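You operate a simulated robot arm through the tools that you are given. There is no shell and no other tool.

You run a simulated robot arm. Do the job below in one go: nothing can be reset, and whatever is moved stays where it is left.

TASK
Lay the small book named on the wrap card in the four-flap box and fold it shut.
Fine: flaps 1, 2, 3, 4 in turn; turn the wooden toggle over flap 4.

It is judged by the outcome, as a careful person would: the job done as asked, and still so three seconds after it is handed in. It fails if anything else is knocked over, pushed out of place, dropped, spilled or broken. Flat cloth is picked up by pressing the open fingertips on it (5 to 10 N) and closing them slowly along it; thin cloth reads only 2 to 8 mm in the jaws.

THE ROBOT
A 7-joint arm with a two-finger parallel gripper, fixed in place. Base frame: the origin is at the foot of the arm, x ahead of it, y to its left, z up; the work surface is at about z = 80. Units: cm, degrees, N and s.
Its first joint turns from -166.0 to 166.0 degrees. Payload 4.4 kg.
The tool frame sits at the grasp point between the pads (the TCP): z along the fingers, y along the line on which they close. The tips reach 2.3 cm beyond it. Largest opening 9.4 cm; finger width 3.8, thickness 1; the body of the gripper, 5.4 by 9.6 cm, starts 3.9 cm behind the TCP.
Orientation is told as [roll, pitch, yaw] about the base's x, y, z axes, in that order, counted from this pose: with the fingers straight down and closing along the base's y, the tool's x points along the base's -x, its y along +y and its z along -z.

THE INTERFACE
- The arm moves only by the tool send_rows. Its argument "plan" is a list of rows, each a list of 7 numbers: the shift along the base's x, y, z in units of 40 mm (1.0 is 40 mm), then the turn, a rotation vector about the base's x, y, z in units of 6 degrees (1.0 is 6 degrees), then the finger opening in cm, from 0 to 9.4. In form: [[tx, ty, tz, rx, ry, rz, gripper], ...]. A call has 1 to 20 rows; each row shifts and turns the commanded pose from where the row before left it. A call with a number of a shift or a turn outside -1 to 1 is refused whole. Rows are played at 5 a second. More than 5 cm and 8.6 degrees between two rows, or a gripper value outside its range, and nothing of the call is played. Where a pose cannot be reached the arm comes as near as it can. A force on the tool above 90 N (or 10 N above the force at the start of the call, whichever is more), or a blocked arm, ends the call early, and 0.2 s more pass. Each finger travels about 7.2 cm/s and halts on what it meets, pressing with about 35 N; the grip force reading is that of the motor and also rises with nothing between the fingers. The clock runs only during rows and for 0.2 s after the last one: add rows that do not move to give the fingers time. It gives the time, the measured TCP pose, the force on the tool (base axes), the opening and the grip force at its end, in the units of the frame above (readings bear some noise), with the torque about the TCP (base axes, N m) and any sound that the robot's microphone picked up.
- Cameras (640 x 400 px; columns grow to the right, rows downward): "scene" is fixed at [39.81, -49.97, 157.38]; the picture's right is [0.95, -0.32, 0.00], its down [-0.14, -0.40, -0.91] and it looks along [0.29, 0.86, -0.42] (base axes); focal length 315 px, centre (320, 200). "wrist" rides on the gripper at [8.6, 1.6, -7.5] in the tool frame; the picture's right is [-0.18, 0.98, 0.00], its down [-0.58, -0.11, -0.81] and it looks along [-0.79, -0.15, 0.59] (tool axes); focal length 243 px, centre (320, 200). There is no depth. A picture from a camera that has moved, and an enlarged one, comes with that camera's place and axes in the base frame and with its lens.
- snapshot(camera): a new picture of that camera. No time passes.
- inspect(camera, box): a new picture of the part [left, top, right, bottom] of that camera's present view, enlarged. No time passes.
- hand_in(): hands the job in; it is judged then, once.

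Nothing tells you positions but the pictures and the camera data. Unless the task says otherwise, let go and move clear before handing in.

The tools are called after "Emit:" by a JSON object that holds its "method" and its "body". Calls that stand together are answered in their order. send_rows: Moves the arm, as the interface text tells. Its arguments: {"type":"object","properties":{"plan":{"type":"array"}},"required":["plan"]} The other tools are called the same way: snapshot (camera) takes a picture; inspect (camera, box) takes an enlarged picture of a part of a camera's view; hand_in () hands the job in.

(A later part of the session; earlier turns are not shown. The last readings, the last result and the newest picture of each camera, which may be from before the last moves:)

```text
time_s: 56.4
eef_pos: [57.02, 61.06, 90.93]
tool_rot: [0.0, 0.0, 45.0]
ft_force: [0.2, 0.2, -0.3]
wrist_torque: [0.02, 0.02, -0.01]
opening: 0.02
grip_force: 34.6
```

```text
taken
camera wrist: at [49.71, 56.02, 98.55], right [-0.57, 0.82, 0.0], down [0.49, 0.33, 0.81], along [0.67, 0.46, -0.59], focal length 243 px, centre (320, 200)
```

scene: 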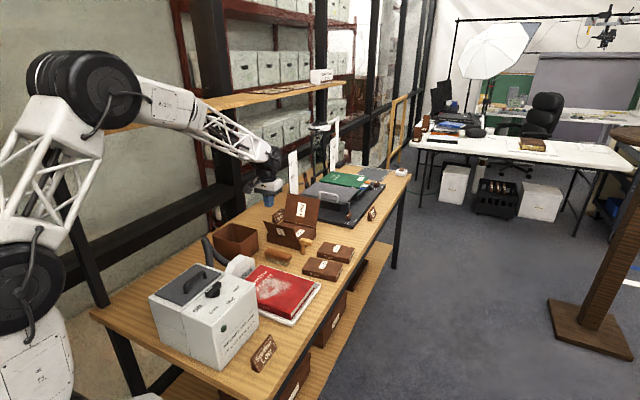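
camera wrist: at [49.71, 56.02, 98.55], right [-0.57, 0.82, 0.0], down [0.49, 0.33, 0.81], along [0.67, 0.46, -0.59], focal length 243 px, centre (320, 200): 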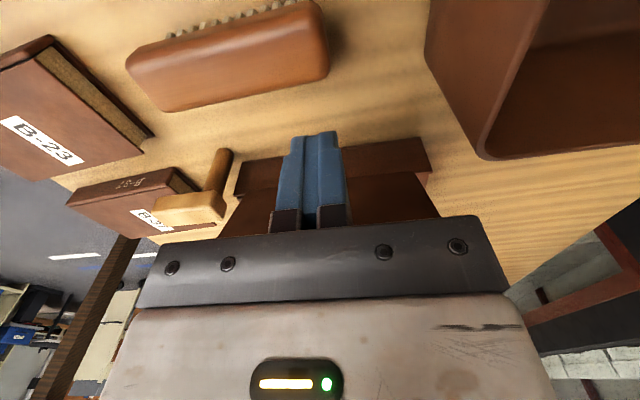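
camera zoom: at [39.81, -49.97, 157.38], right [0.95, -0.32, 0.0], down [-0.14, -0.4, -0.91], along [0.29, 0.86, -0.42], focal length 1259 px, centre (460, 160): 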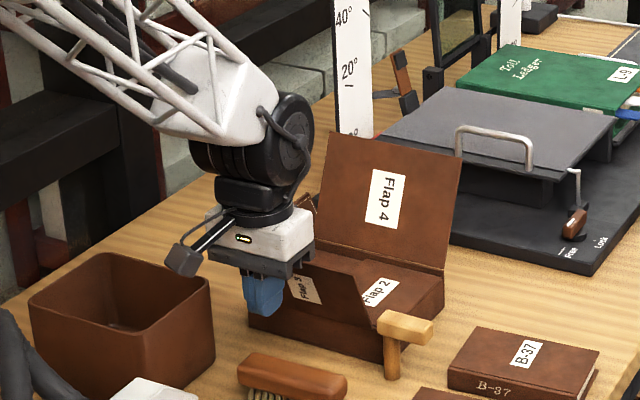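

Clear of the brush and bin. Pushing flap 3 outward along the table.

Emit:
{"method": "send_rows", "body": {"plan": [[0.16, 0.16, 0, 0, 0, 0, 0], [0.16, 0.16, 0, 0, 0, 0, 0], [0.16, 0.16, 0, 0, 0, 0, 0], [0.16, 0.16, 0, 0, 0, 0, 0], [0.16, 0.16, 0, 0, 0, 0, 0], [0, 0, 0, 0, 0, 0, 0]]}}

Emit:
{"method": "inspect", "body": {"camera": "scene", "box": [255, 180, 335, 260]}}

Emit:
{"method": "snapshot", "body": {"camera": "wrist"}}

```text
time_s: 57.8
eef_pos: [60.32, 64.44, 90.95]
tool_rot: [0.0, 0.0, 45.0]
ft_force: [0.6, -0.5, 0.3]
wrist_torque: [0.03, 0.02, 0.02]
opening: 0.01
grip_force: 34.9
```

```text
5.00 times, centred on (295, 220) of scene
camera zoom: at [39.81, -49.97, 157.38], right [0.95, -0.32, 0.0], down [-0.14, -0.4, -0.91], along [0.29, 0.86, -0.42], focal length 1574 px, centre (445, 100)
```

zoom: 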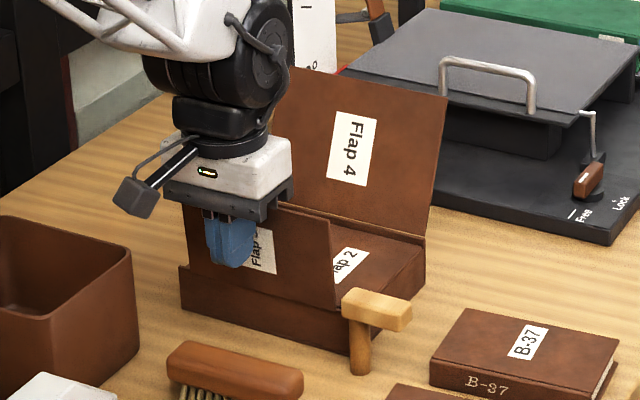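

```text
taken
camera wrist: at [52.98, 59.34, 98.62], right [-0.57, 0.82, 0.0], down [0.49, 0.33, 0.81], along [0.67, 0.46, -0.59], focal length 243 px, centre (320, 200)
```

wrist: 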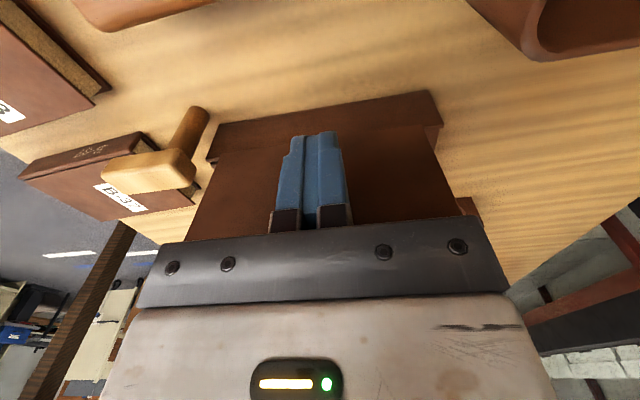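

Emit:
{"method": "send_rows", "body": {"plan": [[0.16, 0.16, 0.03, 0, 0, 0, 0], [0.16, 0.16, 0.06, 0, 0, 0, 0], [0.16, 0.16, 0.06, 0, 0, 0, 0], [0.16, 0.16, 0.06, 0, 0, 0, 0], [0, 0, 0, 0, 0, 0, 0]]}}

Emit:
{"method": "inspect", "body": {"camera": "scene", "box": [255, 180, 335, 260]}}

Emit:
{"method": "snapshot", "body": {"camera": "wrist"}}

```text
time_s: 59.0
eef_pos: [62.94, 66.96, 91.78]
tool_rot: [0.0, 0.1, 45.0]
ft_force: [1.0, -0.1, 0.6]
wrist_torque: [-0.03, 0.03, -0.03]
opening: 0.0
grip_force: 35.1
```

```text
5.00 times, centred on (295, 220) of scene
camera zoom: at [39.81, -49.97, 157.38], right [0.95, -0.32, 0.0], down [-0.14, -0.4, -0.91], along [0.29, 0.86, -0.42], focal length 1574 px, centre (445, 100)
```

zoom: 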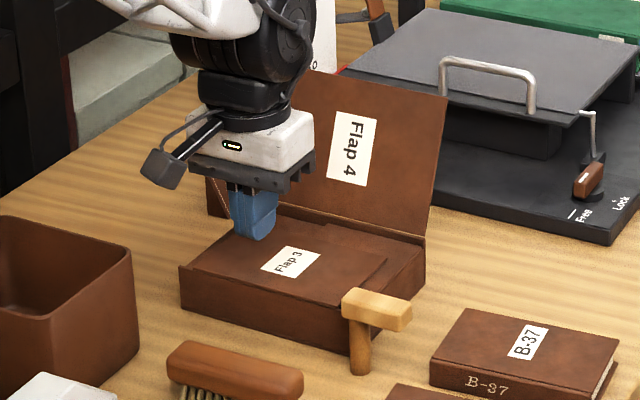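

```text
taken
camera wrist: at [55.57, 61.87, 99.42], right [-0.57, 0.82, 0.0], down [0.49, 0.33, 0.81], along [0.67, 0.46, -0.59], focal length 243 px, centre (320, 200)
```

wrist: 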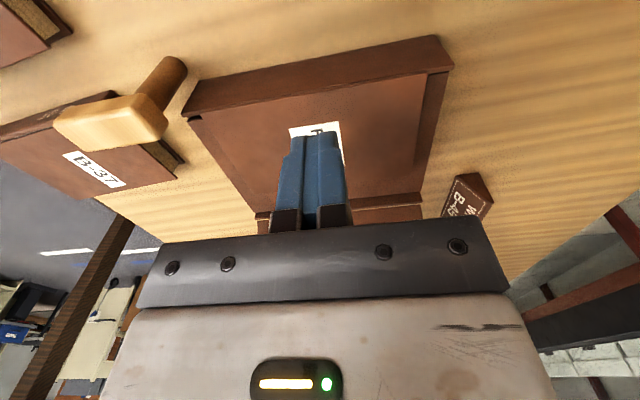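

Flap 3 is closed flat. Now rising well above flap 4 and moving to its far side.

Emit:
{"method": "send_rows", "body": {"plan": [[0, 0, 0.8, 0, 0, 0, 0], [0, 0, 0.85, 0, 0, 0, 0], [0, 0, 0.85, 0, 0, 0, 0], [0, 0, 0.85, 0, 0, 0, 0], [0, 0, 0.8, 0, 0, 0, 0], [0.525, 0.583, 0, 0, 0, 0, 0], [0.525, 0.583, 0, 0, 0, 0, 0], [0.525, 0.583, 0, 0, 0, 0, 0], [0.525, 0.583, 0, 0, 0, 0, 0], [0.525, 0.583, 0, 0, 0, 0, 0], [0.525, 0.583, 0, 0, 0, 0, 0], [0.525, 0.583, 0, 0, 0, 0, 0], [0, 0, 0, 0, 0, 0, 0], [0, 0, 0, 0, 0, 0, 0]]}}

Emit:
{"method": "snapshot", "body": {"camera": "wrist"}}

Emit:
{"method": "inspect", "body": {"camera": "scene", "box": [245, 140, 365, 260]}}

Emit:
{"method": "snapshot", "body": {"camera": "scene"}}

```text
time_s: 62.0
eef_pos: [77.42, 83.31, 108.72]
tool_rot: [0.0, 0.1, 45.0]
ft_force: [1.0, -0.6, -0.6]
wrist_torque: [-0.01, -0.02, 0.01]
opening: 0.0
grip_force: 35.1
```

```text
taken
camera wrist: at [70.16, 78.14, 116.16], right [-0.57, 0.82, 0.0], down [0.49, 0.33, 0.81], along [0.67, 0.46, -0.59], focal length 243 px, centre (320, 200)
```

wrist: 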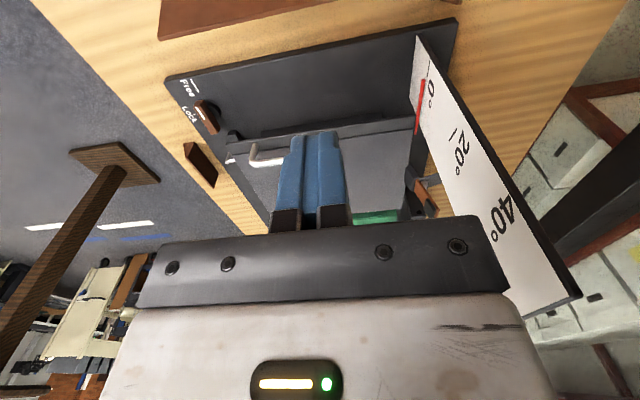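

```text
3.33 times, centred on (305, 200) of scene
camera zoom: at [39.81, -49.97, 157.38], right [0.95, -0.32, 0.0], down [-0.14, -0.4, -0.91], along [0.29, 0.86, -0.42], focal length 1049 px, centre (370, 200)
```

zoom: 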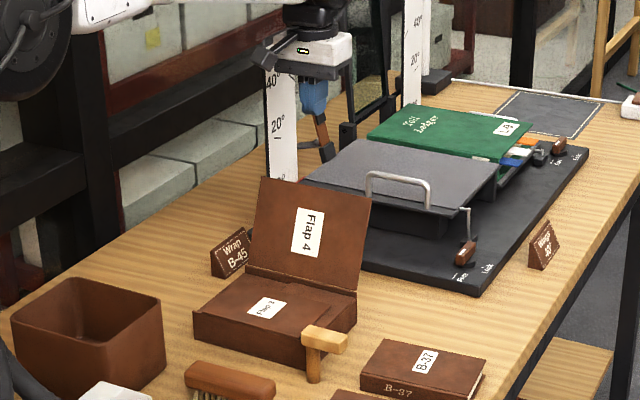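

```text
taken
```

scene: 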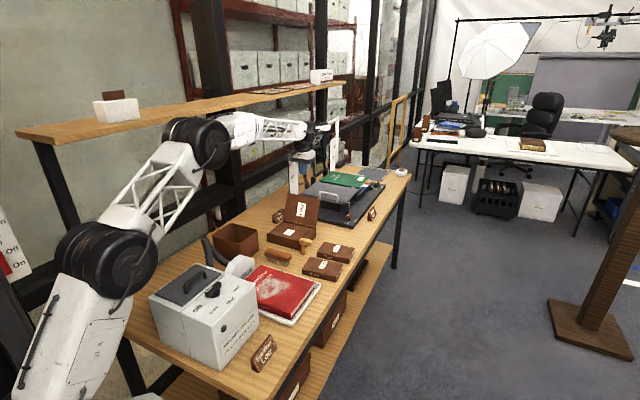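

Fingers are just beyond flap 4's free edge (e1≈110); cradle panel and scale board are clear. Descending behind flap 4.

Emit:
{"method": "send_rows", "body": {"plan": [[0, 0, -0.7, 0, 0, 0, 0], [0, 0, -0.7, 0, 0, 0, 0], [0, 0, -0.7, 0, 0, 0, 0], [0, 0, -0.6, 0, 0, 0, 0], [0, 0, -0.5, 0, 0, 0, 0], [0, 0, 0, 0, 0, 0, 0], [0, 0, 0, 0, 0, 0, 0]]}}

Emit:
{"method": "snapshot", "body": {"camera": "wrist"}}

Emit:
{"method": "inspect", "body": {"camera": "scene", "box": [245, 140, 365, 260]}}

```text
time_s: 63.6
eef_pos: [77.4, 83.13, 95.66]
tool_rot: [-0.1, 0.0, 45.0]
ft_force: [-0.5, 0.3, -0.3]
wrist_torque: [-0.03, 0.0, 0.0]
opening: 0.01
grip_force: 35.0
```

```text
taken
camera wrist: at [70.17, 78.1, 103.27], right [-0.57, 0.82, 0.0], down [0.49, 0.33, 0.81], along [0.67, 0.46, -0.59], focal length 243 px, centre (320, 200)
```

wrist: 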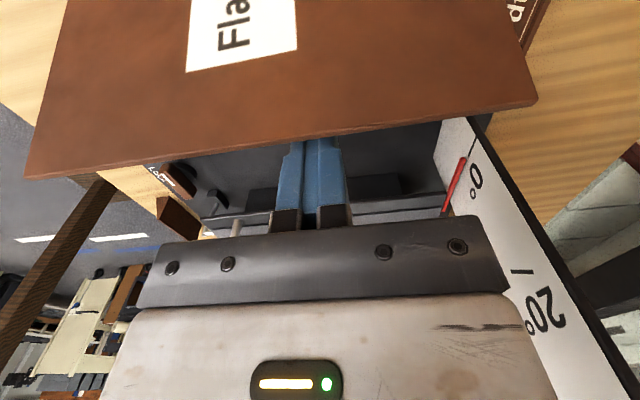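

```text
3.33 times, centred on (305, 200) of scene
camera zoom: at [39.81, -49.97, 157.38], right [0.95, -0.32, 0.0], down [-0.14, -0.4, -0.91], along [0.29, 0.86, -0.42], focal length 1049 px, centre (370, 200)
```

zoom: 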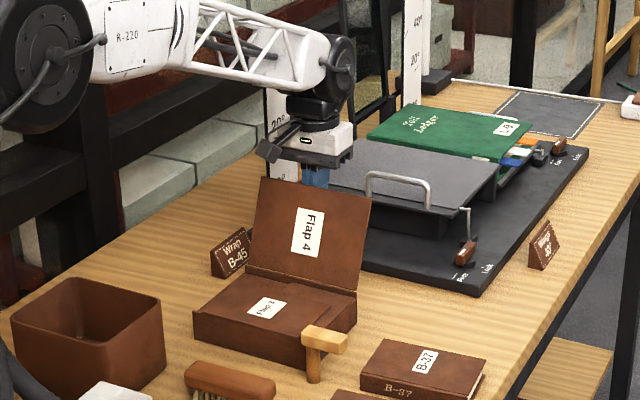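

Fingers are behind flap 4. Pushing it back toward the robot in small steps.

Emit:
{"method": "send_rows", "body": {"plan": [[-0.16, -0.16, 0, 0, 0, 0, 0], [-0.16, -0.16, 0, 0, 0, 0, 0], [-0.16, -0.16, 0, 0, 0, 0, 0], [-0.16, -0.16, 0, 0, 0, 0, 0], [-0.16, -0.16, 0, 0, 0, 0, 0], [-0.16, -0.16, 0, 0, 0, 0, 0], [0, 0, 0, 0, 0, 0, 0]]}}

Emit:
{"method": "snapshot", "body": {"camera": "wrist"}}

Emit:
{"method": "inspect", "body": {"camera": "scene", "box": [245, 140, 365, 260]}}

```text
time_s: 65.2
eef_pos: [73.73, 79.27, 95.56]
tool_rot: [0.0, 0.0, 45.0]
ft_force: [-0.5, -0.9, -0.7]
wrist_torque: [0.0, 0.03, 0.0]
opening: 0.0
grip_force: 35.1
```

```text
taken
camera wrist: at [66.38, 74.28, 103.24], right [-0.57, 0.82, 0.0], down [0.49, 0.33, 0.81], along [0.67, 0.46, -0.59], focal length 243 px, centre (320, 200)
```

wrist: 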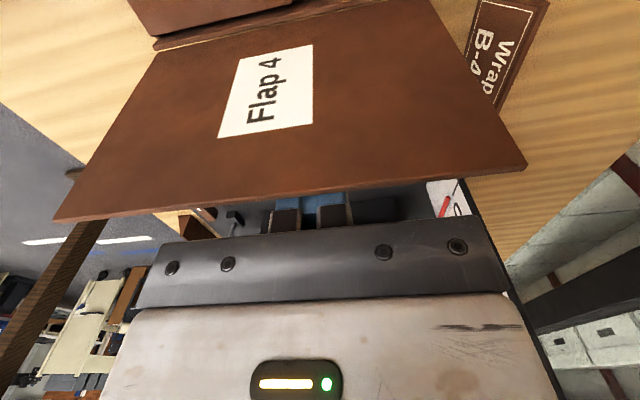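

```text
3.33 times, centred on (305, 200) of scene
camera zoom: at [39.81, -49.97, 157.38], right [0.95, -0.32, 0.0], down [-0.14, -0.4, -0.91], along [0.29, 0.86, -0.42], focal length 1049 px, centre (370, 200)
```

zoom: 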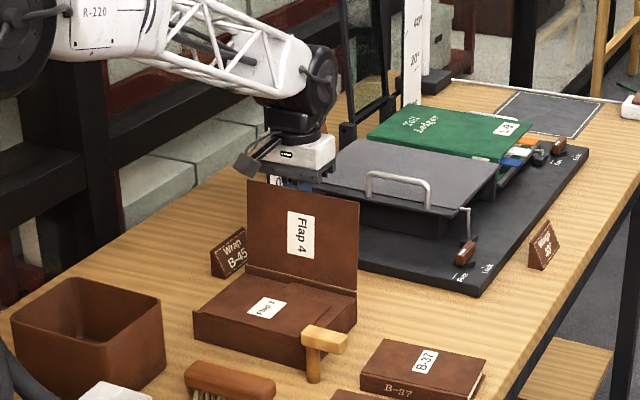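

Flap 4 is close to vertical. Continuing over.

Emit:
{"method": "send_rows", "body": {"plan": [[-0.14, -0.14, 0.02, 0, 0, 0, 0], [-0.14, -0.14, 0.04, 0, 0, 0, 0], [-0.14, -0.14, 0.04, 0, 0, 0, 0], [-0.12, -0.12, 0.02, 0, 0, 0, 0], [0, 0, 0, 0, 0, 0, 0]]}}

Emit:
{"method": "snapshot", "body": {"camera": "wrist"}}

Emit:
{"method": "inspect", "body": {"camera": "scene", "box": [245, 140, 365, 260]}}

```text
time_s: 66.4
eef_pos: [71.57, 77.23, 96.24]
tool_rot: [0.0, 0.0, 45.0]
ft_force: [0.8, -0.7, 0.5]
wrist_torque: [0.01, 0.0, 0.01]
opening: 0.0
grip_force: 34.7
```

```text
taken
camera wrist: at [64.21, 72.16, 103.77], right [-0.57, 0.82, 0.0], down [0.49, 0.33, 0.81], along [0.67, 0.46, -0.59], focal length 243 px, centre (320, 200)
```

wrist: 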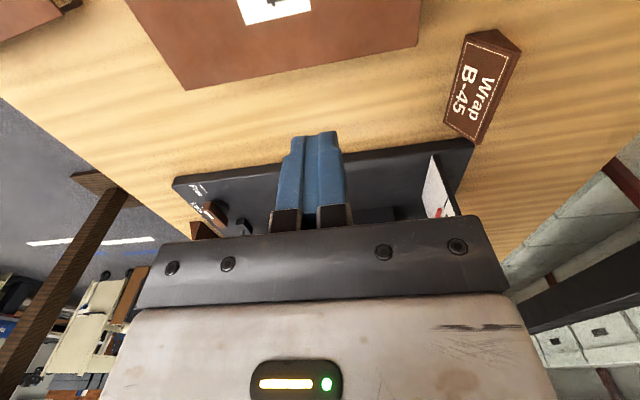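

```text
3.33 times, centred on (305, 200) of scene
camera zoom: at [39.81, -49.97, 157.38], right [0.95, -0.32, 0.0], down [-0.14, -0.4, -0.91], along [0.29, 0.86, -0.42], focal length 1049 px, centre (370, 200)
```

zoom: 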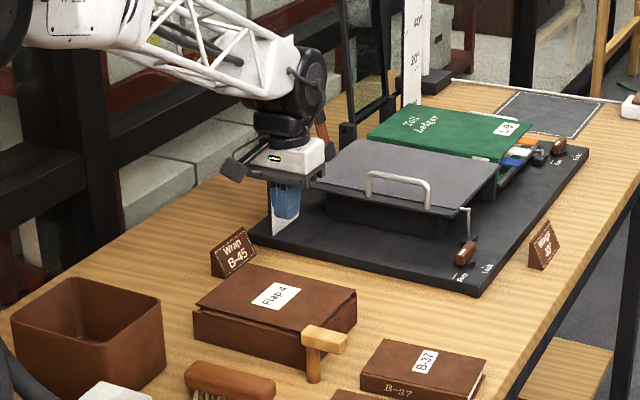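

All four flaps are closed. I'll rise and move back over the robot side for a good look at the toggle and flap 4's edge.

Emit:
{"method": "send_rows", "body": {"plan": [[0, 0, 0.7, 0, 0, 0, 0], [0, 0, 0.8, 0, 0, 0, 0], [0, 0, 0.8, 0, 0, 0, 0], [-0.4, -0.6, 0.1, 0, 0, 0, 0], [-0.4, -0.7, 0, 0, 0, 0, 0], [-0.4, -0.7, 0, 0, 0, 0, 0], [-0.4, -0.7, 0, 0, 0, 0, 0], [-0.4, -0.7, 0, 0, 0, 0, 0], [-0.4, -0.7, 0, 0, 0, 0, 0], [-0.3, -0.6, 0, 0, 0, 0, 0], [0, 0, 0, 0, 0, 0, 0]]}}

Emit:
{"method": "snapshot", "body": {"camera": "wrist"}}

Emit:
{"method": "inspect", "body": {"camera": "scene", "box": [275, 205, 345, 265]}}

Emit:
{"method": "snapshot", "body": {"camera": "scene"}}

```text
time_s: 68.8
eef_pos: [60.76, 58.63, 105.84]
tool_rot: [0.0, -0.1, 45.0]
ft_force: [-0.1, -0.3, 0.2]
wrist_torque: [0.01, -0.02, -0.01]
opening: 0.0
grip_force: 35.2
```

```text
taken
camera wrist: at [53.49, 53.49, 113.31], right [-0.57, 0.82, 0.0], down [0.49, 0.33, 0.81], along [0.67, 0.46, -0.59], focal length 243 px, centre (320, 200)
```

wrist: 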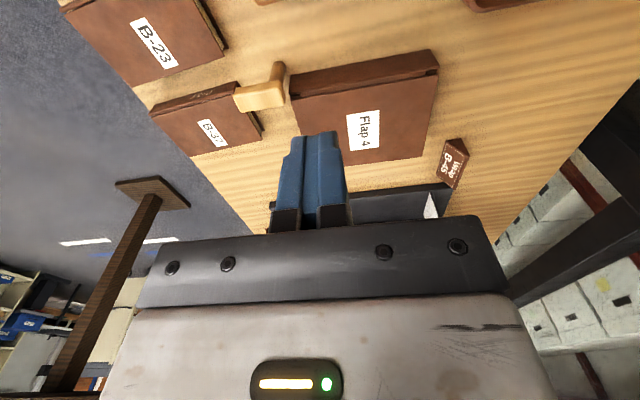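

```text
6.67 times, centred on (310, 235) of scene
camera zoom: at [39.81, -49.97, 157.38], right [0.95, -0.32, 0.0], down [-0.14, -0.4, -0.91], along [0.29, 0.86, -0.42], focal length 2098 px, centre (387, -33)
```

zoom: 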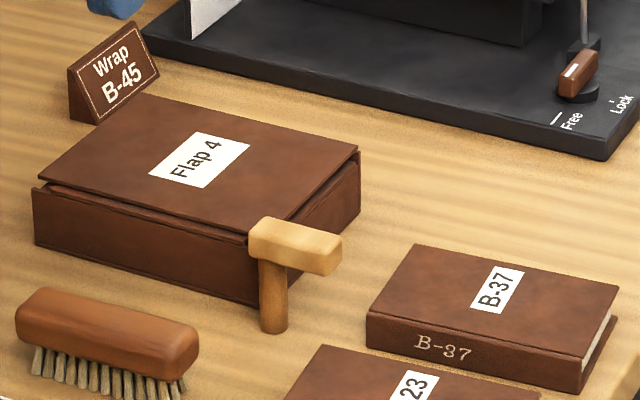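

```text
taken
```

scene: 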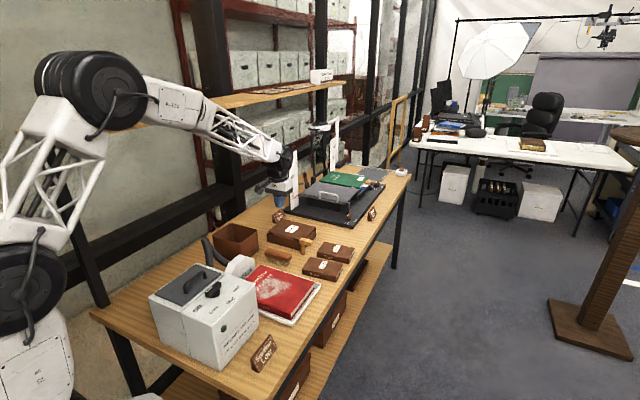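

Emit:
{"method": "inspect", "body": {"camera": "wrist", "box": [220, 40, 320, 120]}}

Emit:
{"method": "inspect", "body": {"camera": "wrist", "box": [220, 40, 460, 190]}}

Emit:
{"method": "inspect", "body": {"camera": "scene", "box": [298, 225, 338, 260]}}

```text
5.00 times, centred on (270, 80) of wrist
camera zoom: at [53.49, 53.49, 113.31], right [-0.57, 0.82, 0.0], down [0.49, 0.33, 0.81], along [0.67, 0.46, -0.59], focal length 1213 px, centre (570, 800)
```

zoom: 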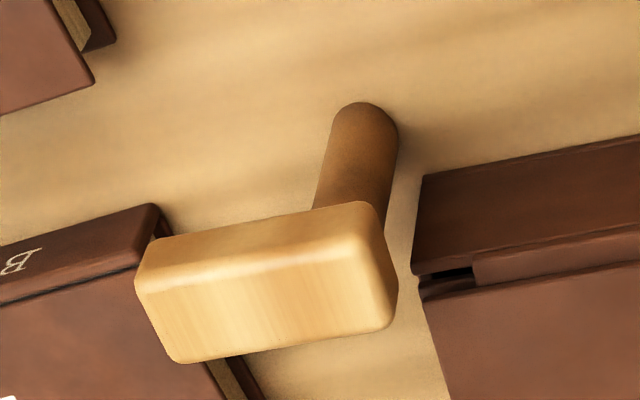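

```text
2.67 times, centred on (340, 115) of wrist
camera zoom: at [53.49, 53.49, 113.31], right [-0.57, 0.82, 0.0], down [0.49, 0.33, 0.81], along [0.67, 0.46, -0.59], focal length 647 px, centre (267, 427)
```

zoom: 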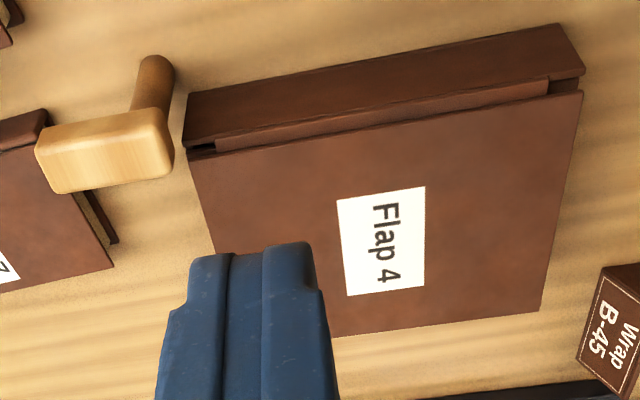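

```text
11.43 times, centred on (318, 242) of scene
camera zoom: at [39.81, -49.97, 157.38], right [0.95, -0.32, 0.0], down [-0.14, -0.4, -0.91], along [0.29, 0.86, -0.42], focal length 3597 px, centre (343, -286)
```

zoom: 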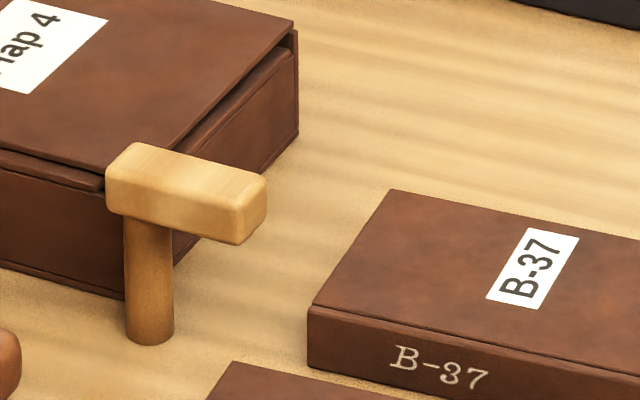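

Flap 4 is down, but its near edge may sit close to the toggle bar's underside. Let me look more closely at the heights.

Emit:
{"method": "inspect", "body": {"camera": "scene", "box": [298, 230, 322, 250]}}

Emit:
{"method": "inspect", "body": {"camera": "scene", "box": [275, 225, 315, 255]}}

Emit:
{"method": "inspect", "body": {"camera": "wrist", "box": [275, 55, 325, 95]}}

```text
16.00 times, centred on (310, 240) of scene
camera zoom: at [39.81, -49.97, 157.38], right [0.95, -0.32, 0.0], down [-0.14, -0.4, -0.91], along [0.29, 0.86, -0.42], focal length 5036 px, centre (480, -440)
```

zoom: 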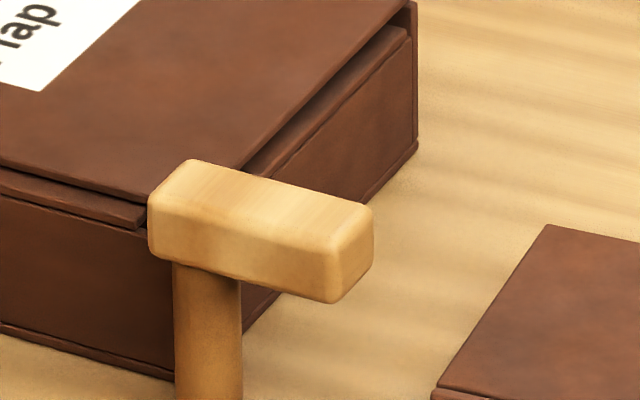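

```text
13.33 times, centred on (295, 240) of scene
camera zoom: at [39.81, -49.97, 157.38], right [0.95, -0.32, 0.0], down [-0.14, -0.4, -0.91], along [0.29, 0.86, -0.42], focal length 4197 px, centre (653, -333)
```

zoom: 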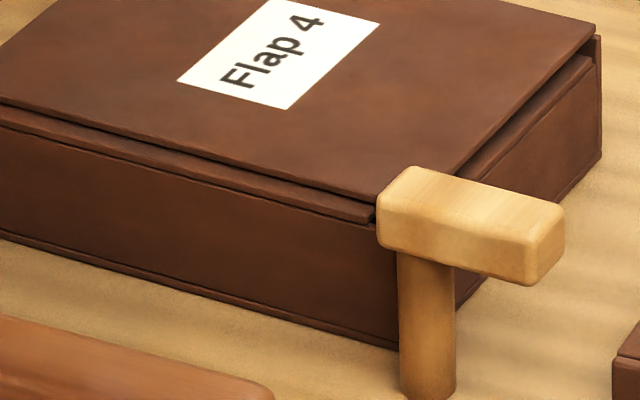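

```text
10.00 times, centred on (300, 75) of wrist
camera zoom: at [53.49, 53.49, 113.31], right [-0.57, 0.82, 0.0], down [0.49, 0.33, 0.81], along [0.67, 0.46, -0.59], focal length 2426 px, centre (520, 1450)
```

zoom: 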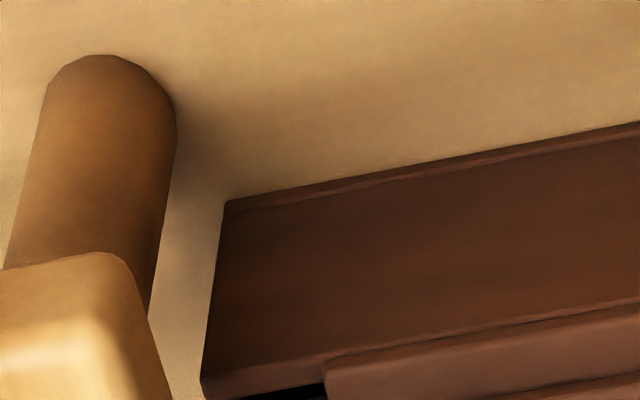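

The bar's underside (z≈85.3–85.4) is close to flap 4's raised near edge (≈85.5). I'll press flap 4 down gently with the closed fingertips near the toggle corner so it's fully shut.

Emit:
{"method": "send_rows", "body": {"plan": [[0.53, 0.59, 0, 0, 0, 0, 0], [0.53, 0.59, 0, 0, 0, 0, 0], [0.54, 0.6, 0, 0, 0, 0, 0], [0, 0, -0.8, 0, 0, 0, 0], [0, 0, -0.8, 0, 0, 0, 0], [0, 0, -0.8, 0, 0, 0, 0], [0, 0, -0.8, 0, 0, 0, 0], [0, 0, -0.5, 0, 0, 0, 0], [0, 0, 0, 0, 0, 0, 0], [0, 0, 0, 0, 0, 0, 0]]}}

Emit:
{"method": "snapshot", "body": {"camera": "wrist"}}

Emit:
{"method": "inspect", "body": {"camera": "scene", "box": [275, 205, 345, 265]}}

```text
time_s: 71.0
eef_pos: [66.99, 65.76, 90.89]
tool_rot: [0.0, 0.0, 45.0]
ft_force: [1.0, -0.9, 0.4]
wrist_torque: [0.0, 0.05, 0.02]
opening: 0.0
grip_force: 34.8
```

```text
taken
camera wrist: at [59.75, 60.55, 98.55], right [-0.57, 0.82, 0.0], down [0.49, 0.33, 0.81], along [0.67, 0.46, -0.59], focal length 243 px, centre (320, 200)
```

wrist: 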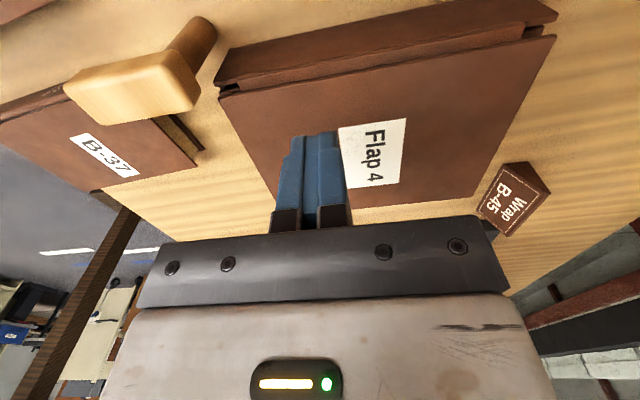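

```text
6.67 times, centred on (310, 235) of scene
camera zoom: at [39.81, -49.97, 157.38], right [0.95, -0.32, 0.0], down [-0.14, -0.4, -0.91], along [0.29, 0.86, -0.42], focal length 2098 px, centre (387, -33)
```

zoom: 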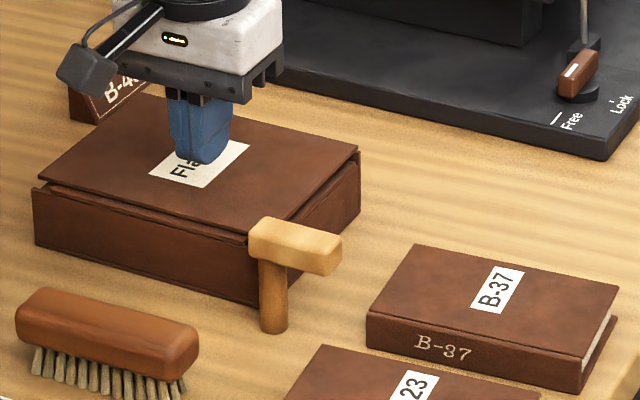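

Emit:
{"method": "send_rows", "body": {"plan": [[0, 0, -0.25, 0, 0, 0, 0], [0, 0, -0.2, 0, 0, 0, 0], [0, 0, 0, 0, 0, 0, 0]]}}

Emit:
{"method": "send_rows", "body": {"plan": [[0, 0, -0.1, 0, 0, 0, 0], [0, 0, 0, 0, 0, 0, 0]]}}

Emit:
{"method": "send_rows", "body": {"plan": [[0, 0, -0.07, 0, 0, 0, 0], [0, 0, 0, 0, 0, 0, 0]]}}

```text
time_s: 71.8
eef_pos: [67.09, 65.62, 89.08]
tool_rot: [0.0, 0.0, 45.0]
ft_force: [0.3, 0.1, 0.0]
wrist_torque: [-0.01, -0.01, 0.0]
opening: 0.0
grip_force: 35.1
```

```text
time_s: 72.4
eef_pos: [67.19, 65.49, 88.78]
tool_rot: [0.0, 0.0, 45.0]
ft_force: [0.4, 1.1, -0.2]
wrist_torque: [0.01, -0.02, 0.0]
opening: 0.0
grip_force: 34.9
```

```text
time_s: 73.0
eef_pos: [67.11, 65.75, 88.51]
tool_rot: [0.0, -0.1, 45.0]
ft_force: [-0.2, 0.3, -0.2]
wrist_torque: [0.01, 0.05, -0.01]
opening: 0.0
grip_force: 35.0
```

Emit:
{"method": "send_rows", "body": {"plan": [[0, 0, -0.06, 0, 0, 0, 0], [0, 0, 0, 0, 0, 0, 0]]}}

Emit:
{"method": "send_rows", "body": {"plan": [[0, 0, -0.05, 0, 0, 0, 0], [0, 0, 0, 0, 0, 0, 0]]}}

Emit:
{"method": "send_rows", "body": {"plan": [[0, 0, -0.05, 0, 0, 0, 0], [0, 0, 0, 0, 0, 0, 0]]}}

```text
time_s: 73.6
eef_pos: [67.11, 65.54, 88.25]
tool_rot: [0.0, 0.0, 44.9]
ft_force: [-0.3, 0.1, -0.7]
wrist_torque: [0.0, 0.02, 0.02]
opening: 0.0
grip_force: 34.7
```

```text
time_s: 74.2
eef_pos: [67.21, 65.55, 88.03]
tool_rot: [0.0, -0.1, 44.9]
ft_force: [-0.4, 0.1, -0.2]
wrist_torque: [0.01, -0.01, 0.0]
opening: 0.0
grip_force: 35.0
```

```text
time_s: 74.8
eef_pos: [67.09, 65.47, 88.01]
tool_rot: [0.0, 0.0, 45.0]
ft_force: [-0.2, 0.0, -0.2]
wrist_torque: [0.0, 0.02, -0.03]
opening: 0.0
grip_force: 35.0
```

Emit:
{"method": "send_rows", "body": {"plan": [[0, 0, -0.04, 0, 0, 0, 0], [0, 0, 0, 0, 0, 0, 0]]}}

Emit:
{"method": "send_rows", "body": {"plan": [[0, 0, -0.04, 0, 0, 0, 0], [0, 0, 0, 0, 0, 0, 0]]}}

Emit:
{"method": "inspect", "body": {"camera": "scene", "box": [275, 210, 335, 260]}}

```text
time_s: 75.4
eef_pos: [67.17, 65.6, 87.81]
tool_rot: [0.0, 0.0, 45.0]
ft_force: [-0.7, -0.3, -0.5]
wrist_torque: [-0.01, 0.02, 0.01]
opening: 0.0
grip_force: 35.5
```

```text
time_s: 76.0
eef_pos: [67.18, 65.56, 87.57]
tool_rot: [0.0, -0.1, 45.0]
ft_force: [-6.2, -2.7, 16.9]
wrist_torque: [0.2, -0.11, 0.04]
opening: 0.0
grip_force: 35.0
```

```text
8.00 times, centred on (305, 235) of scene
camera zoom: at [39.81, -49.97, 157.38], right [0.95, -0.32, 0.0], down [-0.14, -0.4, -0.91], along [0.29, 0.86, -0.42], focal length 2518 px, centre (440, -80)
```

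zoom: 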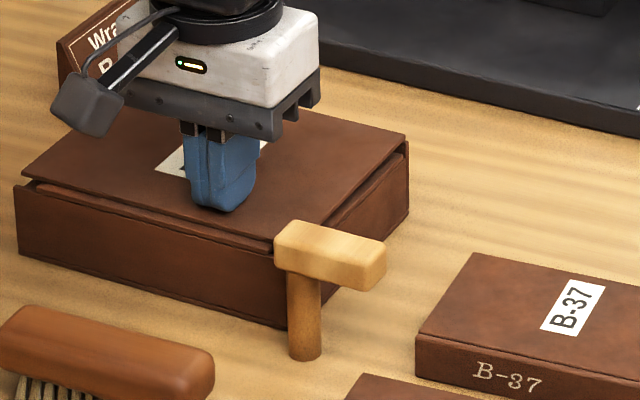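

Flap 4 was already fully down (firm contact at tip z≈85.3). Lifting off and moving to the robot side of the toggle's long arm.

Emit:
{"method": "send_rows", "body": {"plan": [[0, 0, 0.3, 0, 0, 0, 0], [0, 0, 0.8, 0, 0, 0, 0], [0, 0, 0.8, 0, 0, 0, 0], [0.08, -0.57, 0, 0, 0, 0, 0], [0.08, -0.57, 0, 0, 0, 0, 0], [0.08, -0.57, 0, 0, 0, 0, 0], [0.08, -0.57, 0, 0, 0, 0, 0], [0.08, -0.57, 0, 0, 0, 0, 0], [0.08, -0.57, 0, 0, 0, 0, 0], [0, 0, 0, 0, 0, 0, 0]]}}

Emit:
{"method": "snapshot", "body": {"camera": "wrist"}}

Emit:
{"method": "inspect", "body": {"camera": "scene", "box": [275, 205, 355, 265]}}

```text
time_s: 78.2
eef_pos: [69.17, 51.74, 95.03]
tool_rot: [0.0, 0.1, 45.0]
ft_force: [0.2, -0.3, 0.4]
wrist_torque: [0.04, 0.02, 0.02]
opening: 0.0
grip_force: 34.4
```

```text
taken
camera wrist: at [61.91, 46.66, 102.69], right [-0.57, 0.82, 0.0], down [0.49, 0.33, 0.81], along [0.67, 0.46, -0.59], focal length 243 px, centre (320, 200)
```

wrist: 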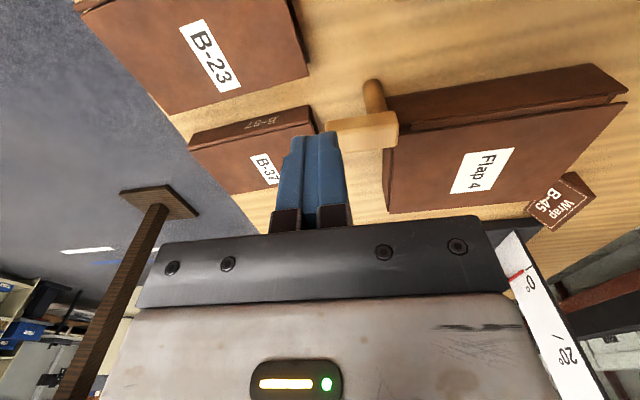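

```text
6.67 times, centred on (315, 235) of scene
camera zoom: at [39.81, -49.97, 157.38], right [0.95, -0.32, 0.0], down [-0.14, -0.4, -0.91], along [0.29, 0.86, -0.42], focal length 2098 px, centre (353, -33)
```

zoom: 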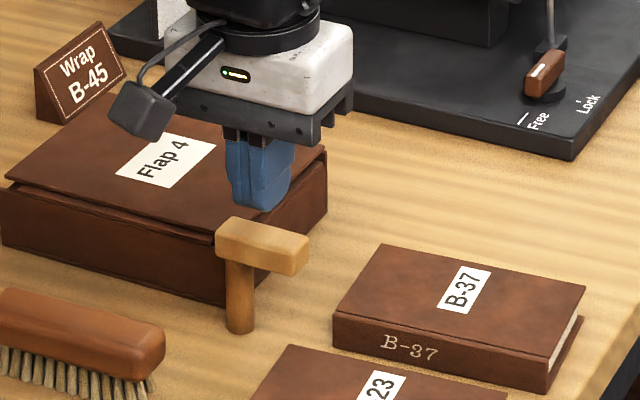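

Aligned with the outer end of the toggle's long arm. Descending to bar height (tip z≈86).

Emit:
{"method": "send_rows", "body": {"plan": [[0, 0, -0.6, 0, 0, 0, 0], [0, 0, -0.6, 0, 0, 0, 0], [0, 0, -0.46, 0, 0, 0, 0], [0, 0, 0, 0, 0, 0, 0]]}}

Emit:
{"method": "snapshot", "body": {"camera": "wrist"}}

Emit:
{"method": "inspect", "body": {"camera": "scene", "box": [285, 215, 345, 260]}}

```text
time_s: 79.2
eef_pos: [69.18, 51.98, 88.5]
tool_rot: [-0.1, -0.1, 45.0]
ft_force: [0.4, 0.5, -0.6]
wrist_torque: [-0.02, -0.03, -0.01]
opening: 0.02
grip_force: 35.1
```

```text
taken
camera wrist: at [61.86, 46.82, 96.07], right [-0.57, 0.82, 0.0], down [0.49, 0.33, 0.81], along [0.67, 0.46, -0.59], focal length 243 px, centre (320, 200)
```

wrist: 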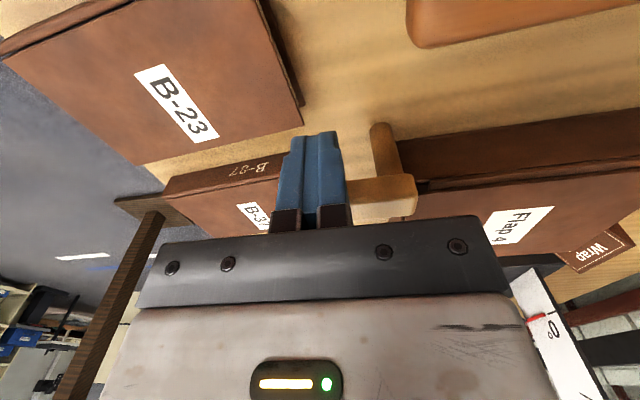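

```text
8.89 times, centred on (315, 238) of scene
camera zoom: at [39.81, -49.97, 157.38], right [0.95, -0.32, 0.0], down [-0.14, -0.4, -0.91], along [0.29, 0.86, -0.42], focal length 2798 px, centre (364, -133)
```

zoom: 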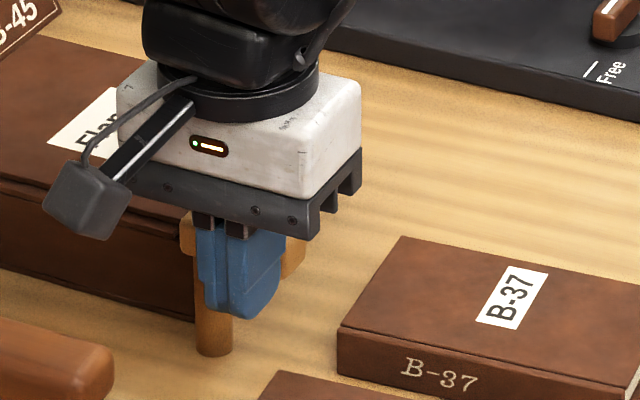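

Fingertips are in front of the bar's long arm. Pushing it outward in small steps.

Emit:
{"method": "send_rows", "body": {"plan": [[0.152, 0.145, 0, 0, 0, 0, 0], [0.152, 0.145, 0, 0, 0, 0, 0], [0.152, 0.145, 0, 0, 0, 0, 0], [0, 0, 0, 0, 0, 0, 0]]}}

Emit:
{"method": "snapshot", "body": {"camera": "wrist"}}

Emit:
{"method": "inspect", "body": {"camera": "scene", "box": [285, 215, 345, 260]}}

```text
time_s: 80.2
eef_pos: [70.77, 53.63, 88.4]
tool_rot: [0.0, 0.0, 44.9]
ft_force: [0.1, 0.3, 0.2]
wrist_torque: [0.03, -0.01, 0.03]
opening: 0.0
grip_force: 35.2
```

```text
taken
camera wrist: at [63.56, 48.55, 96.06], right [-0.57, 0.82, 0.0], down [0.49, 0.33, 0.81], along [0.67, 0.46, -0.59], focal length 243 px, centre (320, 200)
```

wrist: 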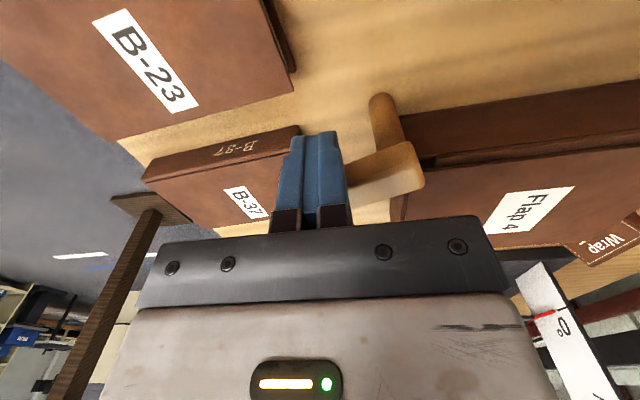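

```text
8.89 times, centred on (315, 238) of scene
camera zoom: at [39.81, -49.97, 157.38], right [0.95, -0.32, 0.0], down [-0.14, -0.4, -0.91], along [0.29, 0.86, -0.42], focal length 2798 px, centre (364, -133)
```

zoom: 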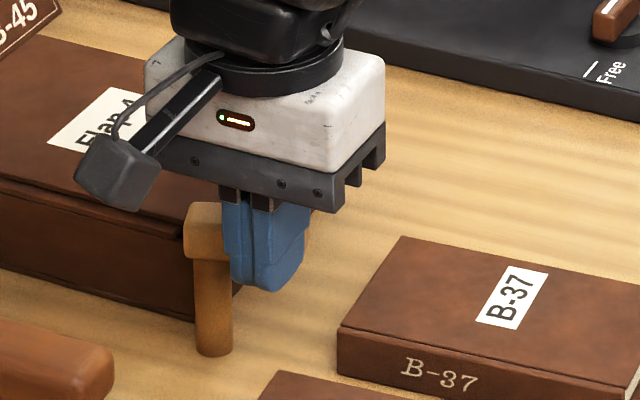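

The toggle is turning freely. Continuing around the arc.

Emit:
{"method": "send_rows", "body": {"plan": [[0.107, 0.075, 0, 0, 0, 0, 0], [0.107, 0.075, 0, 0, 0, 0, 0], [0.07, 0.212, 0, 0, 0, 0, 0], [0.07, 0.212, 0, 0, 0, 0, 0], [0, 0, 0, 0, 0, 0, 0]]}}

Emit:
{"method": "snapshot", "body": {"camera": "wrist"}}

Emit:
{"method": "inspect", "body": {"camera": "scene", "box": [285, 215, 345, 260]}}

```text
time_s: 81.4
eef_pos: [72.37, 55.81, 88.41]
tool_rot: [0.1, -0.1, 44.9]
ft_force: [-0.8, -0.3, -0.3]
wrist_torque: [0.04, -0.01, 0.01]
opening: 0.0
grip_force: 35.3
```

```text
taken
camera wrist: at [65.04, 50.79, 96.11], right [-0.57, 0.82, 0.0], down [0.49, 0.33, 0.81], along [0.67, 0.46, -0.59], focal length 243 px, centre (320, 200)
```

wrist: 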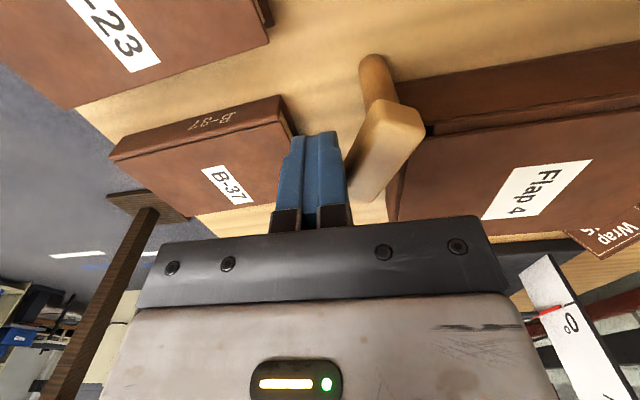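

```text
8.89 times, centred on (315, 238) of scene
camera zoom: at [39.81, -49.97, 157.38], right [0.95, -0.32, 0.0], down [-0.14, -0.4, -0.91], along [0.29, 0.86, -0.42], focal length 2798 px, centre (364, -133)
```

zoom: 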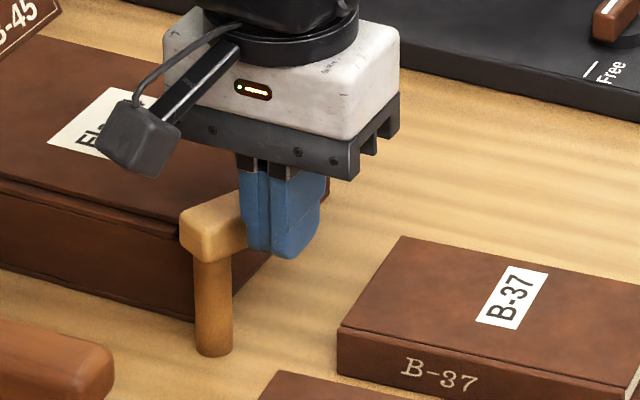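

Emit:
{"method": "send_rows", "body": {"plan": [[-0.044, 0.203, 0, 0, 0, 0, 0], [-0.044, 0.203, 0, 0, 0, 0, 0], [0, 0, 0, 0, 0, 0, 0]]}}

Emit:
{"method": "snapshot", "body": {"camera": "wrist"}}

Emit:
{"method": "inspect", "body": {"camera": "scene", "box": [285, 215, 345, 260]}}

```text
time_s: 82.2
eef_pos: [71.89, 57.51, 88.39]
tool_rot: [0.0, 0.0, 45.0]
ft_force: [7.5, -10.3, -1.2]
wrist_torque: [-0.16, -0.11, 0.24]
opening: 0.0
grip_force: 34.8
```

```text
taken
camera wrist: at [64.68, 52.39, 96.07], right [-0.56, 0.83, 0.0], down [0.49, 0.33, 0.81], along [0.67, 0.46, -0.59], focal length 243 px, centre (320, 200)
```

wrist: 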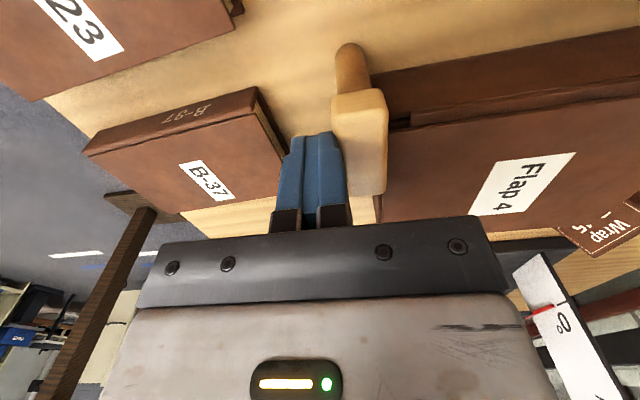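

```text
8.89 times, centred on (315, 238) of scene
camera zoom: at [39.81, -49.97, 157.38], right [0.95, -0.32, 0.0], down [-0.14, -0.4, -0.91], along [0.29, 0.86, -0.42], focal length 2798 px, centre (364, -133)
```

zoom: 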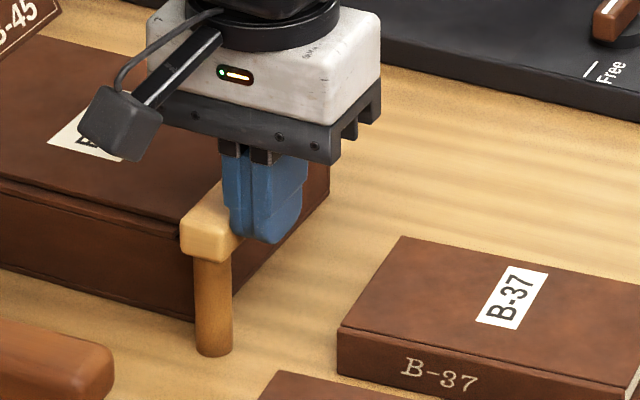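

The toggle is at about 90°, and the finger's flat side now meets the pivot region (12 N), as expected. I'll back off slightly, slide outward to push near the arm's end, and carry on turning it over the flap corner.

Emit:
{"method": "send_rows", "body": {"plan": [[0.06, -0.06, 0, 0, 0, 0, 0], [0.2, 0.2, 0, 0, 0, 0, 0], [0.2, 0.2, 0, 0, 0, 0, 0], [0.18, 0.18, 0, 0, 0, 0, 0], [0, 0, 0, 0, 0, 0, 0]]}}

Emit:
{"method": "snapshot", "body": {"camera": "wrist"}}

Emit:
{"method": "inspect", "body": {"camera": "scene", "box": [285, 215, 345, 260]}}

```text
time_s: 83.4
eef_pos: [74.46, 59.71, 88.36]
tool_rot: [0.0, 0.0, 44.9]
ft_force: [-0.7, -0.4, -0.6]
wrist_torque: [0.01, 0.02, 0.01]
opening: 0.0
grip_force: 35.0
```

```text
taken
camera wrist: at [67.17, 54.62, 96.07], right [-0.57, 0.82, 0.0], down [0.49, 0.33, 0.81], along [0.67, 0.46, -0.59], focal length 243 px, centre (320, 200)
```

wrist: 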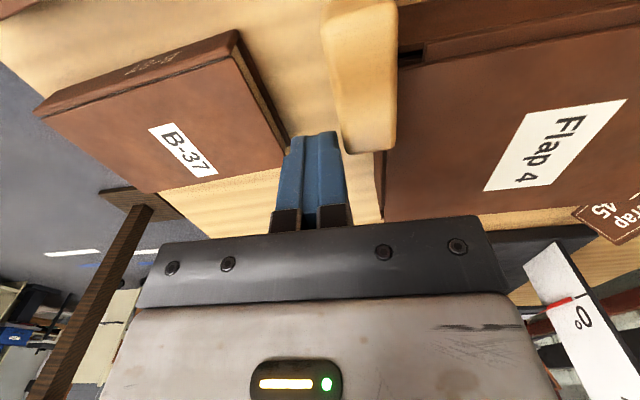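

```text
8.89 times, centred on (315, 238) of scene
camera zoom: at [39.81, -49.97, 157.38], right [0.95, -0.32, 0.0], down [-0.14, -0.4, -0.91], along [0.29, 0.86, -0.42], focal length 2798 px, centre (364, -133)
```

zoom: 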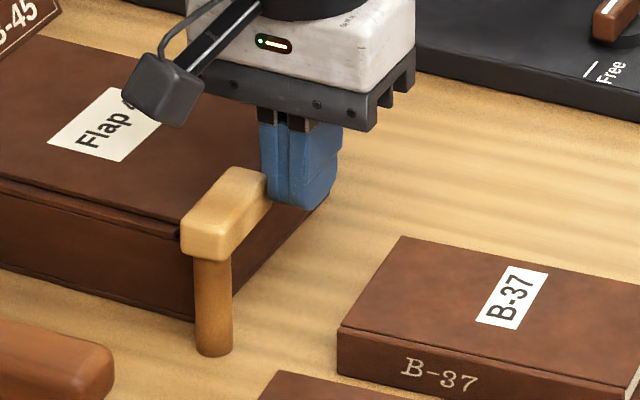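

At 90° the bar lies just beside the flap's edge, not yet over it. Pushing its end on over flap 4's corner.

Emit:
{"method": "send_rows", "body": {"plan": [[-0.077, 0.1, 0, 0, 0, 0, 0], [-0.077, 0.1, 0, 0, 0, 0, 0], [-0.06, 0.08, 0, 0, 0, 0, 0], [0, 0, 0, 0, 0, 0, 0]]}}

Emit:
{"method": "snapshot", "body": {"camera": "wrist"}}

Emit:
{"method": "inspect", "body": {"camera": "scene", "box": [285, 215, 345, 260]}}

```text
time_s: 84.4
eef_pos: [73.59, 60.7, 88.49]
tool_rot: [0.0, 0.0, 45.1]
ft_force: [-0.4, 0.1, -1.1]
wrist_torque: [0.02, -0.01, 0.0]
opening: 0.01
grip_force: 35.2
```

```text
taken
camera wrist: at [66.31, 55.66, 96.1], right [-0.57, 0.82, 0.0], down [0.49, 0.33, 0.81], along [0.67, 0.46, -0.59], focal length 243 px, centre (320, 200)
```

wrist: 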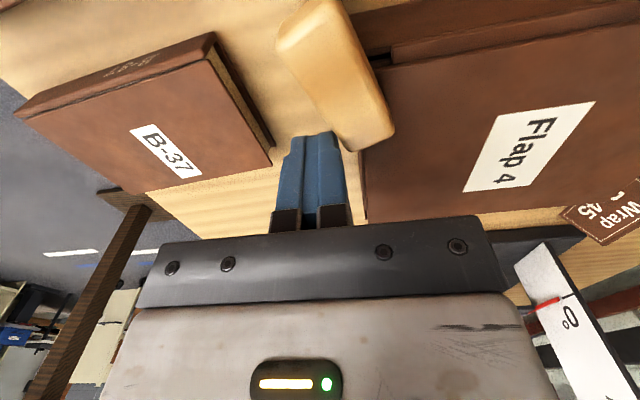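

```text
8.89 times, centred on (315, 238) of scene
camera zoom: at [39.81, -49.97, 157.38], right [0.95, -0.32, 0.0], down [-0.14, -0.4, -0.91], along [0.29, 0.86, -0.42], focal length 2798 px, centre (364, -133)
```

zoom: 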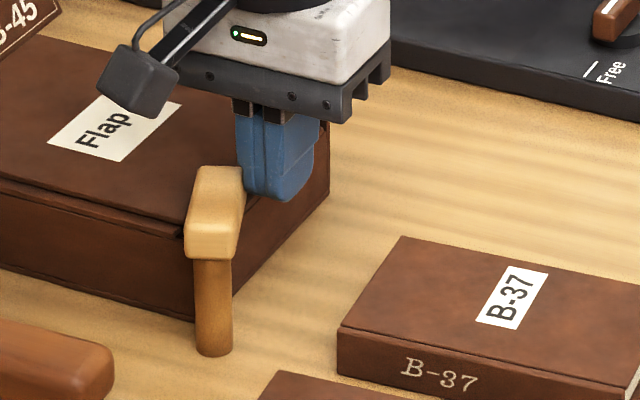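

The bar moves over flap 4's corner with no resistance. Continuing to about 135°.

Emit:
{"method": "send_rows", "body": {"plan": [[-0.11, 0.079, 0, 0, 0, 0, 0], [-0.11, 0.079, 0, 0, 0, 0, 0], [-0.11, 0.079, 0, 0, 0, 0, 0], [0, 0, 0, 0, 0, 0, 0]]}}

Emit:
{"method": "snapshot", "body": {"camera": "wrist"}}

Emit:
{"method": "inspect", "body": {"camera": "scene", "box": [285, 215, 345, 260]}}

```text
time_s: 85.4
eef_pos: [72.47, 61.56, 88.64]
tool_rot: [0.0, 0.0, 45.0]
ft_force: [34.5, -25.2, -3.3]
wrist_torque: [-0.37, -0.62, 0.66]
opening: 0.0
grip_force: 35.2
```

```text
taken
camera wrist: at [65.12, 56.47, 96.11], right [-0.56, 0.83, 0.0], down [0.49, 0.33, 0.81], along [0.67, 0.45, -0.59], focal length 243 px, centre (320, 200)
```

wrist: 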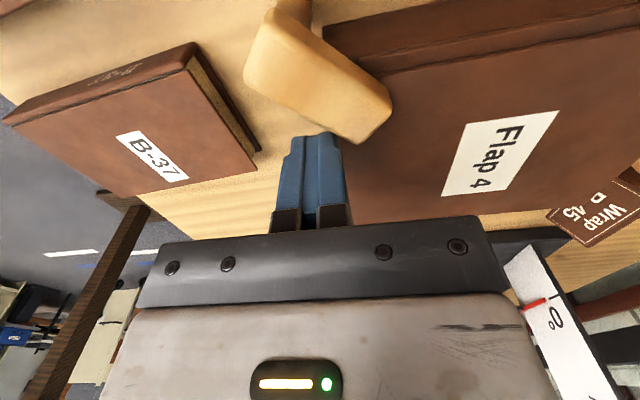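

```text
8.89 times, centred on (315, 238) of scene
camera zoom: at [39.81, -49.97, 157.38], right [0.95, -0.32, 0.0], down [-0.14, -0.4, -0.91], along [0.29, 0.86, -0.42], focal length 2798 px, centre (364, -133)
```

zoom: 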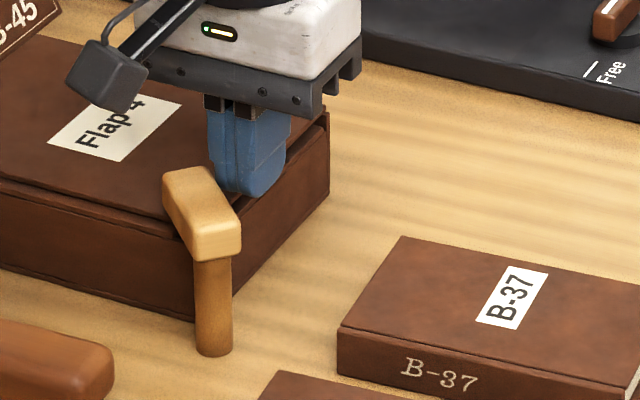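

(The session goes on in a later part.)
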